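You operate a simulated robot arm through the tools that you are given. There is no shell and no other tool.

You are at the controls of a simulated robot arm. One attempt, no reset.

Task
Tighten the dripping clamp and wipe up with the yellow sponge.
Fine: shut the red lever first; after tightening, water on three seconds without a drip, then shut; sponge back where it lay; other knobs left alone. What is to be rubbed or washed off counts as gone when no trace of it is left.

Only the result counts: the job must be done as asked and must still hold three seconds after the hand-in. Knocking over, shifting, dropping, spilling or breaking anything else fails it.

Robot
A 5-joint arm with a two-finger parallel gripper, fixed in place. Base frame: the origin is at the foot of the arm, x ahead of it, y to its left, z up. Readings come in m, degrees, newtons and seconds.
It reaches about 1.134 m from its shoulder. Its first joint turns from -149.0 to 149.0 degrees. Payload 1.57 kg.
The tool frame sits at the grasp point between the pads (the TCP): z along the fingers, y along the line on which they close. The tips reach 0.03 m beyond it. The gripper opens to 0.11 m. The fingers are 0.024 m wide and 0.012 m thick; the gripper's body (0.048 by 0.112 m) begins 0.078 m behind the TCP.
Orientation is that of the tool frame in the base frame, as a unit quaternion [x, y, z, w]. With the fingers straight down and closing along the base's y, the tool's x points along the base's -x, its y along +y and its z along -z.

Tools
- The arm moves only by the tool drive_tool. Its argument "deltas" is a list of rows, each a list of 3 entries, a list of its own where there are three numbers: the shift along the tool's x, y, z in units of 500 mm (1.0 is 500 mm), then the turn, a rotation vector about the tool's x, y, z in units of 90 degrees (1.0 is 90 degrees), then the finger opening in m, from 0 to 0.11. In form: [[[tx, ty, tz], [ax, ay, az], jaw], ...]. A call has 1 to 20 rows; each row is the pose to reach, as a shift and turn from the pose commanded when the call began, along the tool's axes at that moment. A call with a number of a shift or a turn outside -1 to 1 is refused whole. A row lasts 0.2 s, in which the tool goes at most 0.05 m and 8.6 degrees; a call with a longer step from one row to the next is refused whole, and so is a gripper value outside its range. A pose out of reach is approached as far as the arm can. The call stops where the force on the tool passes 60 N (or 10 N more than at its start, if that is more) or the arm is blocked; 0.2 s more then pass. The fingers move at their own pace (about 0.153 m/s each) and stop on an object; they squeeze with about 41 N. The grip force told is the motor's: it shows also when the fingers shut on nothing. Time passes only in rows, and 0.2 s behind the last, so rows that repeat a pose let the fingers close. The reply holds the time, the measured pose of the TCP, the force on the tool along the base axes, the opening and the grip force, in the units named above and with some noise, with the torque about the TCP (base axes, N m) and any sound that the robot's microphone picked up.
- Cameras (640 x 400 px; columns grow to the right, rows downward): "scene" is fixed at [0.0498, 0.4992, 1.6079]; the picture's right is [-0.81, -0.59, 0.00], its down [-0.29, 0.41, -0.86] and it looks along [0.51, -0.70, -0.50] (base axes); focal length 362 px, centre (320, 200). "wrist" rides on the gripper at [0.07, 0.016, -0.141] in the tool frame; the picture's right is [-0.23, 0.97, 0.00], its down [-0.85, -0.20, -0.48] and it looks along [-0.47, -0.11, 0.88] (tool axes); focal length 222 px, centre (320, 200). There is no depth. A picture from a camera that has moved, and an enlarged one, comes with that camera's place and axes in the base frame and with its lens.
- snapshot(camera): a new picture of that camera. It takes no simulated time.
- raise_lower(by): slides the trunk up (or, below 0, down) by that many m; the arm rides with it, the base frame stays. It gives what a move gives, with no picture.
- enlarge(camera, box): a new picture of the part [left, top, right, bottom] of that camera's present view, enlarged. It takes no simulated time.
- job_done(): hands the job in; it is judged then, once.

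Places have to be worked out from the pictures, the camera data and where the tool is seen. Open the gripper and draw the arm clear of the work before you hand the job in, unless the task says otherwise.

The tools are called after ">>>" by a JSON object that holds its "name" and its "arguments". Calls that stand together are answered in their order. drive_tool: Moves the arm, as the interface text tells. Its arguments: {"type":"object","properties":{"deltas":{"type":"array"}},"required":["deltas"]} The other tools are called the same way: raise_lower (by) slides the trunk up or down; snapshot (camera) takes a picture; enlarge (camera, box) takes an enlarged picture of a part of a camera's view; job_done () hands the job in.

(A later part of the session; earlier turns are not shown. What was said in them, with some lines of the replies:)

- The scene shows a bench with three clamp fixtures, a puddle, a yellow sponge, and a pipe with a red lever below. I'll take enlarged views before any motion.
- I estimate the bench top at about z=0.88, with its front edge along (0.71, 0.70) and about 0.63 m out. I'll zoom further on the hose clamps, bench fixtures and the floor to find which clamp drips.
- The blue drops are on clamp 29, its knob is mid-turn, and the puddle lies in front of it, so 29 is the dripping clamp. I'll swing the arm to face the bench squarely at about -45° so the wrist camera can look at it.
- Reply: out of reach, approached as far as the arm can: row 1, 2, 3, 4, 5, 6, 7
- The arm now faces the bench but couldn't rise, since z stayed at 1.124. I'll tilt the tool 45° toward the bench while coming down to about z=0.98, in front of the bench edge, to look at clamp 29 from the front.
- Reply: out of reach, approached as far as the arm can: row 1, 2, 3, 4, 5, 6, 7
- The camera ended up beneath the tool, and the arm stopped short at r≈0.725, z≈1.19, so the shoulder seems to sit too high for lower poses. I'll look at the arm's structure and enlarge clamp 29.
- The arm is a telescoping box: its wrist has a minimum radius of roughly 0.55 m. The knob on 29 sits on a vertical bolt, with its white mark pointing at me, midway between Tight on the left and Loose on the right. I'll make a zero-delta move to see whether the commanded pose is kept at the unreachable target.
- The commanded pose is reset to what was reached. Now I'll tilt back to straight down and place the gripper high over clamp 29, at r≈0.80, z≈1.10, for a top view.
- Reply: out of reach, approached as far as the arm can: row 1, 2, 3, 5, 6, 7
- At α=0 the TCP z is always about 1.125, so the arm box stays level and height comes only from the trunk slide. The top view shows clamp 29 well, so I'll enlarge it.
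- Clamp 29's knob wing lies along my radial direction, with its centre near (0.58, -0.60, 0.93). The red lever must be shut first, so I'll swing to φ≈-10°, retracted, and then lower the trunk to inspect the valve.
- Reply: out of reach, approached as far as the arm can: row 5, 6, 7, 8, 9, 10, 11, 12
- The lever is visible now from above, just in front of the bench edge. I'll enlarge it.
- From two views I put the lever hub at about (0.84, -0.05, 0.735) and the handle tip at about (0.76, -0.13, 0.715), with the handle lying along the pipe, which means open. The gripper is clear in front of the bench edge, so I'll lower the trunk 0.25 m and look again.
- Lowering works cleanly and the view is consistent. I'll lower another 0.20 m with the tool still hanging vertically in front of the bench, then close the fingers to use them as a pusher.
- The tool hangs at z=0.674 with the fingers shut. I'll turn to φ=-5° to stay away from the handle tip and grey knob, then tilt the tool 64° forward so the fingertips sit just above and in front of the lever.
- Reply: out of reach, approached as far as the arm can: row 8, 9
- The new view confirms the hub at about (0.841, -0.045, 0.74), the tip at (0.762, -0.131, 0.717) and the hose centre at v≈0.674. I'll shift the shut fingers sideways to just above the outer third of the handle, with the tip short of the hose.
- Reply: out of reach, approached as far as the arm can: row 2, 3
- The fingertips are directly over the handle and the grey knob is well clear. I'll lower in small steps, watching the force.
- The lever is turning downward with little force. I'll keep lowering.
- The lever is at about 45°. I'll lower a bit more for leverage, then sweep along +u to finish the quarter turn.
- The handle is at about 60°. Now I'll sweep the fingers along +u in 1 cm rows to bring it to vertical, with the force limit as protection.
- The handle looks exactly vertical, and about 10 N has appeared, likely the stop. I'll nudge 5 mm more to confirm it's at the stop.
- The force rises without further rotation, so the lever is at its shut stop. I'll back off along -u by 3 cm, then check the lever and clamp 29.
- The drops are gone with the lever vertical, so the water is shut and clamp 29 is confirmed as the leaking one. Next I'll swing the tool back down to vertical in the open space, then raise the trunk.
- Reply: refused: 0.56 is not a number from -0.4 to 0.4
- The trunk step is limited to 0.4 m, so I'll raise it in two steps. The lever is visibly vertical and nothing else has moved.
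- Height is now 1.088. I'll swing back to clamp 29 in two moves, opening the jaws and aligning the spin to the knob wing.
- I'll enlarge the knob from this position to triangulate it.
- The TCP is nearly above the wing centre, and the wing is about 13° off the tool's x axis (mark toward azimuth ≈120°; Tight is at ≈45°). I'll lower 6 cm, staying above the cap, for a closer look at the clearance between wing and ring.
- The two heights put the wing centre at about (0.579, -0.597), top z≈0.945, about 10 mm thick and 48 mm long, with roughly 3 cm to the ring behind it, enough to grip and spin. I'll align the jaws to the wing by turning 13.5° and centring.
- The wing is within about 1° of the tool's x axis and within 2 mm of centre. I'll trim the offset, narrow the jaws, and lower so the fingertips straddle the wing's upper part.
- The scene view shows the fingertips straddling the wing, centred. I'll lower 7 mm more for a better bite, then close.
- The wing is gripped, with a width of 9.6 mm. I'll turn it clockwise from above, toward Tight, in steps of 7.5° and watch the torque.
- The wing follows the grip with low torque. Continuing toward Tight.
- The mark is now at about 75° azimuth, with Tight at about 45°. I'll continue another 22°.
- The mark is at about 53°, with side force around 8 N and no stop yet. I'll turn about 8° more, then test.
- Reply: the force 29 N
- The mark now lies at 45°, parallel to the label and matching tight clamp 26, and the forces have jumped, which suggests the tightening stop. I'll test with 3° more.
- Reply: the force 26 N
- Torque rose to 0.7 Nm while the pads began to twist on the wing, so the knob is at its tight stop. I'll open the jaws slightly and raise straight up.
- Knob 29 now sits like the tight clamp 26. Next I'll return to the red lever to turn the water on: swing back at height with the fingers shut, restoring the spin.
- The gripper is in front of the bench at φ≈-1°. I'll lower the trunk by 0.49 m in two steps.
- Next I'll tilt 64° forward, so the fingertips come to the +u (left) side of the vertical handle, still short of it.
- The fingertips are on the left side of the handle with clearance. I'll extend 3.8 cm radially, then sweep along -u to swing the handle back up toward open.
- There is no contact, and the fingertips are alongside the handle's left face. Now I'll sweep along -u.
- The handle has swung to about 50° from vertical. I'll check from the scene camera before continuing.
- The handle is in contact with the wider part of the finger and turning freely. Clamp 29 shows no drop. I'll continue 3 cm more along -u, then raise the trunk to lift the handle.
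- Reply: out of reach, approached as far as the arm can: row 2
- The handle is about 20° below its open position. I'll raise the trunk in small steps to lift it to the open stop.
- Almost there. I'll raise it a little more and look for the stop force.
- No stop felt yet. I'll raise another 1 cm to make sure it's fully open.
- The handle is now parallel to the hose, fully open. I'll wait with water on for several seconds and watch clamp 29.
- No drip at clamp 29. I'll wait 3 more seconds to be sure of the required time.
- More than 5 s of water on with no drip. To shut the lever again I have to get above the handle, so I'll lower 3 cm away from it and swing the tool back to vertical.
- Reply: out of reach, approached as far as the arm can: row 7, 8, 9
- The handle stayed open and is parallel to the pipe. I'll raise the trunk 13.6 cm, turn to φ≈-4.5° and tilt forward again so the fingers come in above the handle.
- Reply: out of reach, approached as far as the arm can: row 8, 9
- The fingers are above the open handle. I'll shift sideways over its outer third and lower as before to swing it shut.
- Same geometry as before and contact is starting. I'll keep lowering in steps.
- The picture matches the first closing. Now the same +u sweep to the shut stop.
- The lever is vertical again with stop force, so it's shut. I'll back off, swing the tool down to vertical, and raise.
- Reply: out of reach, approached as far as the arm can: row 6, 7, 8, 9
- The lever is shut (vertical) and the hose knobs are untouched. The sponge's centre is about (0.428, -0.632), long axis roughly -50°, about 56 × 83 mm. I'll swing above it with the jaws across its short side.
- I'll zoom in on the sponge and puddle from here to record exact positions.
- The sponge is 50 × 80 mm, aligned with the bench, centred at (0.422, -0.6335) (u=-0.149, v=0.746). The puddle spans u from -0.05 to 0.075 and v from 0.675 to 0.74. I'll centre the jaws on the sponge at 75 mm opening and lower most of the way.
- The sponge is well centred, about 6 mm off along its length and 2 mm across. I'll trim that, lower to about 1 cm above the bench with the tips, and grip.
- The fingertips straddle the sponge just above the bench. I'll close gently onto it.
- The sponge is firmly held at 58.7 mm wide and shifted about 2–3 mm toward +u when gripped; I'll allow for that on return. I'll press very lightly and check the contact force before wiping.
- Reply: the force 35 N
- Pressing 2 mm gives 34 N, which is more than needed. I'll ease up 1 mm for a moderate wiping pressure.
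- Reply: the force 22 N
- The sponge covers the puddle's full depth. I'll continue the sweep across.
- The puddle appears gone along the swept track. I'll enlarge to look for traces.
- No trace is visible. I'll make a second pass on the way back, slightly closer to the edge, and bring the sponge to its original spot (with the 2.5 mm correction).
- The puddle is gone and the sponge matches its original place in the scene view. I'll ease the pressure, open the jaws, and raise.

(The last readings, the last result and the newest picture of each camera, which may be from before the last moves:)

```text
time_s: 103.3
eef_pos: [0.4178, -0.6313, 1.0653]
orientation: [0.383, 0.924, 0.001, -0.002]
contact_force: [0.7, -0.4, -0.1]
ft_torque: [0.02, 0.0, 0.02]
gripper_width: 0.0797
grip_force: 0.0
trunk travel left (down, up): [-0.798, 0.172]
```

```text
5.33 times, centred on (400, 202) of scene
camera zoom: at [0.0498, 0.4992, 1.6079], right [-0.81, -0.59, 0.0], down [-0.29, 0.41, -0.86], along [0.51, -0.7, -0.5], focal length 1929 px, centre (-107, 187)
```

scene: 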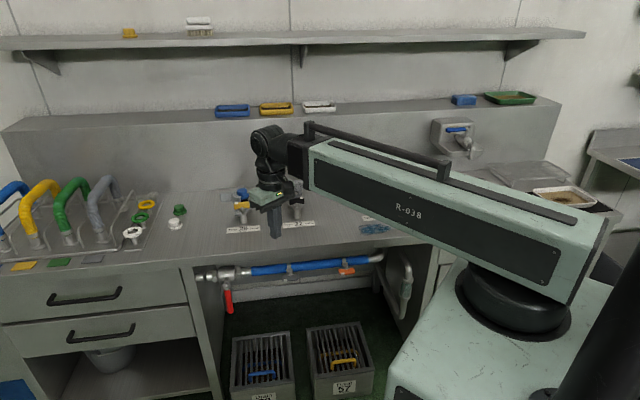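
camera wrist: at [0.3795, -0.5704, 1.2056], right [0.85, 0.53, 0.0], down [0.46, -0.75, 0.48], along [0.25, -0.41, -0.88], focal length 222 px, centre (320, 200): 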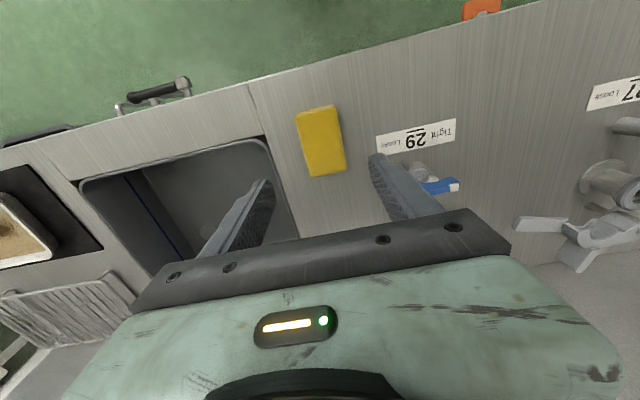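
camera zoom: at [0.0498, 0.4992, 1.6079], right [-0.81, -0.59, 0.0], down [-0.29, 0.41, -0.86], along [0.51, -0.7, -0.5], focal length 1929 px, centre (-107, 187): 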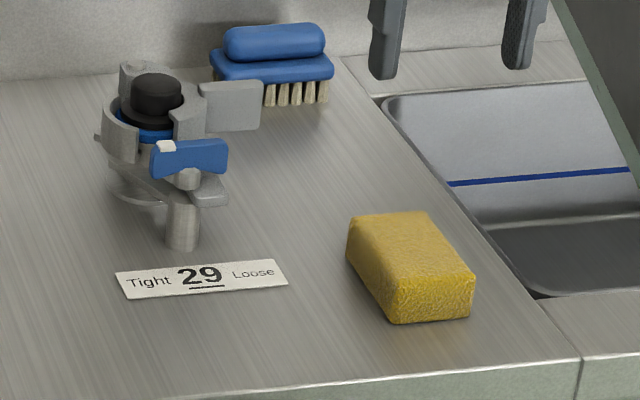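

The sponge is back within a couple of millimetres of its old outline. I'll zoom on the former puddle zone for any residue, then retract.

>>> {"name": "enlarge", "arguments": {"camera": "wrist", "box": [330, 20, 530, 145]}}

>>> {"name": "enlarge", "arguments": {"camera": "scene", "box": [340, 205, 436, 265]}}

>>> {"name": "raise_lower", "arguments": {"by": 0.06}}

>>> {"name": "drive_tool", "arguments": {"deltas": [[[0.08, 0.04, 0], [0, 0, -0.03], 0.1], [[0.14, 0.1, 0], [0, 0, -0.06], 0.1], [[0.18, 0.18, 0], [0, 0, -0.1], 0.1], [[0.2, 0.27, 0], [0, 0, -0.14], 0.1], [[0.22, 0.36, 0], [0, 0, -0.18], 0.1], [[0.22, 0.45, 0], [0, 0, -0.22], 0.1], [[0.22, 0.45, 0], [0, 0, -0.22], 0.1]]}}

>>> {"name": "snapshot", "arguments": {"camera": "scene"}}

>>> {"name": "snapshot", "arguments": {"camera": "wrist"}}

```text
3.20 times, centred on (430, 82) of wrist
camera zoom: at [0.3795, -0.5704, 1.2056], right [0.85, 0.53, 0.0], down [0.46, -0.75, 0.48], along [0.25, -0.41, -0.88], focal length 711 px, centre (-32, 576)
```

zoom: 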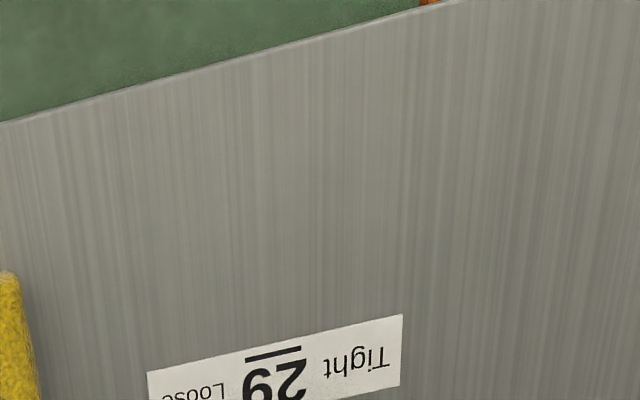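

```text
6.67 times, centred on (388, 235) of scene
camera zoom: at [0.0498, 0.4992, 1.6079], right [-0.81, -0.59, 0.0], down [-0.29, 0.41, -0.86], along [0.51, -0.7, -0.5], focal length 2411 px, centre (-133, -33)
```

zoom: 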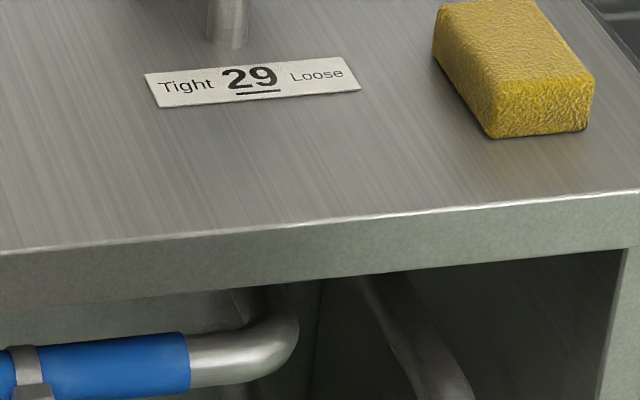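

```text
time_s: 104.3
eef_pos: [0.4167, -0.6296, 1.1241]
orientation: [0.384, 0.923, 0.0, -0.002]
contact_force: [0.2, 0.5, -0.2]
ft_torque: [-0.01, -0.01, 0.03]
gripper_width: 0.0803
grip_force: 0.0
trunk travel left (down, up): [-0.858, 0.112]
```

```text
time_s: 105.9
eef_pos: [0.4979, -0.3955, 1.1252]
orientation: [0.218, 0.976, 0.001, -0.002]
contact_force: [0.0, -0.6, 0.4]
ft_torque: [0.0, -0.01, 0.0]
gripper_width: 0.1
grip_force: 0.1
trunk travel left (down, up): [-0.858, 0.112]
```

```text
taken
```

scene: 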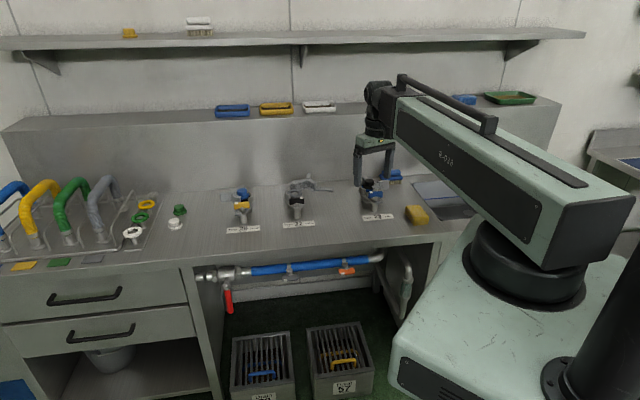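

```text
taken
camera wrist: at [0.4417, -0.3512, 1.2657], right [0.62, 0.78, 0.0], down [0.69, -0.55, 0.48], along [0.37, -0.3, -0.88], focal length 222 px, centre (320, 200)
```

wrist: 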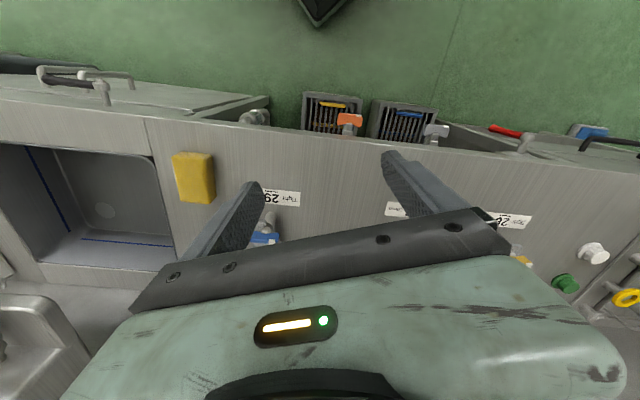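

No residue is visible and the arm is clear. One last check of the lever and all knobs before handing in.

>>> {"name": "enlarge", "arguments": {"camera": "scene", "box": [180, 240, 340, 340]}}

>>> {"name": "enlarge", "arguments": {"camera": "scene", "box": [220, 165, 460, 315]}}

```text
4.00 times, centred on (260, 290) of scene
camera zoom: at [0.0498, 0.4992, 1.6079], right [-0.81, -0.59, 0.0], down [-0.29, 0.41, -0.86], along [0.51, -0.7, -0.5], focal length 1446 px, centre (560, -160)
```

zoom: 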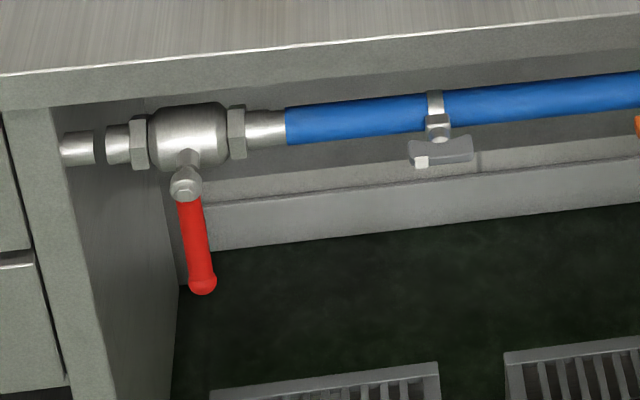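

```text
2.67 times, centred on (340, 240) of scene
camera zoom: at [0.0498, 0.4992, 1.6079], right [-0.81, -0.59, 0.0], down [-0.29, 0.41, -0.86], along [0.51, -0.7, -0.5], focal length 964 px, centre (267, 93)
```

zoom: 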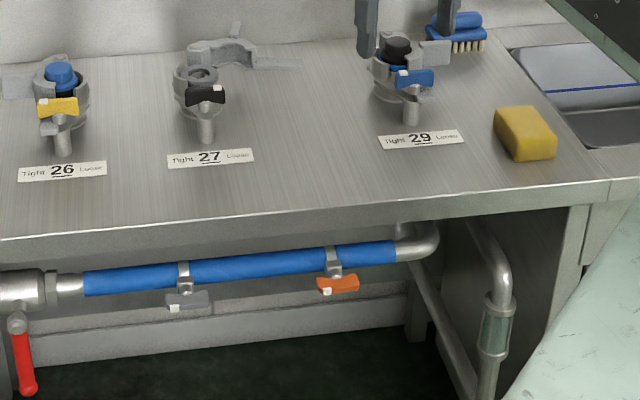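

The lever is shut, knob 29 is tight, the other knobs are unchanged, the puddle is gone, the sponge is in place, and the gripper is open and clear. Handing in.

>>> {"name": "job_done", "arguments": {}}

```text
The job is handed in.
```

I tightened the dripping clamp, number 29, tested it with the water on, and wiped up the puddle. I handed the job in, but no verdict came back.

- **Lever:** I shut the red lever before tightening, and the drops at clamp 29 stopped. It is shut again now.
- **Clamp 29:** I turned the knob toward Tight until it hit its stop, so it now matches clamp 26.
- **Water test:** The water ran for more than five seconds. I saw no drip in the pictures taken during that time. There was no direct sign of flow to go by. I judged the water was on because the lever lay parallel to the pipe, further open than when it had been dripping.
- **Puddle:** I wiped it in two passes with the yellow sponge, and zoomed views show no trace left.
- **Sponge:** It is back where it lay, within about 2 mm by the pictures.
- **Other knobs:** Clamps 26 and 27 and the grey and orange hose knobs look unchanged.

The gripper is open and the arm is clear of the work.
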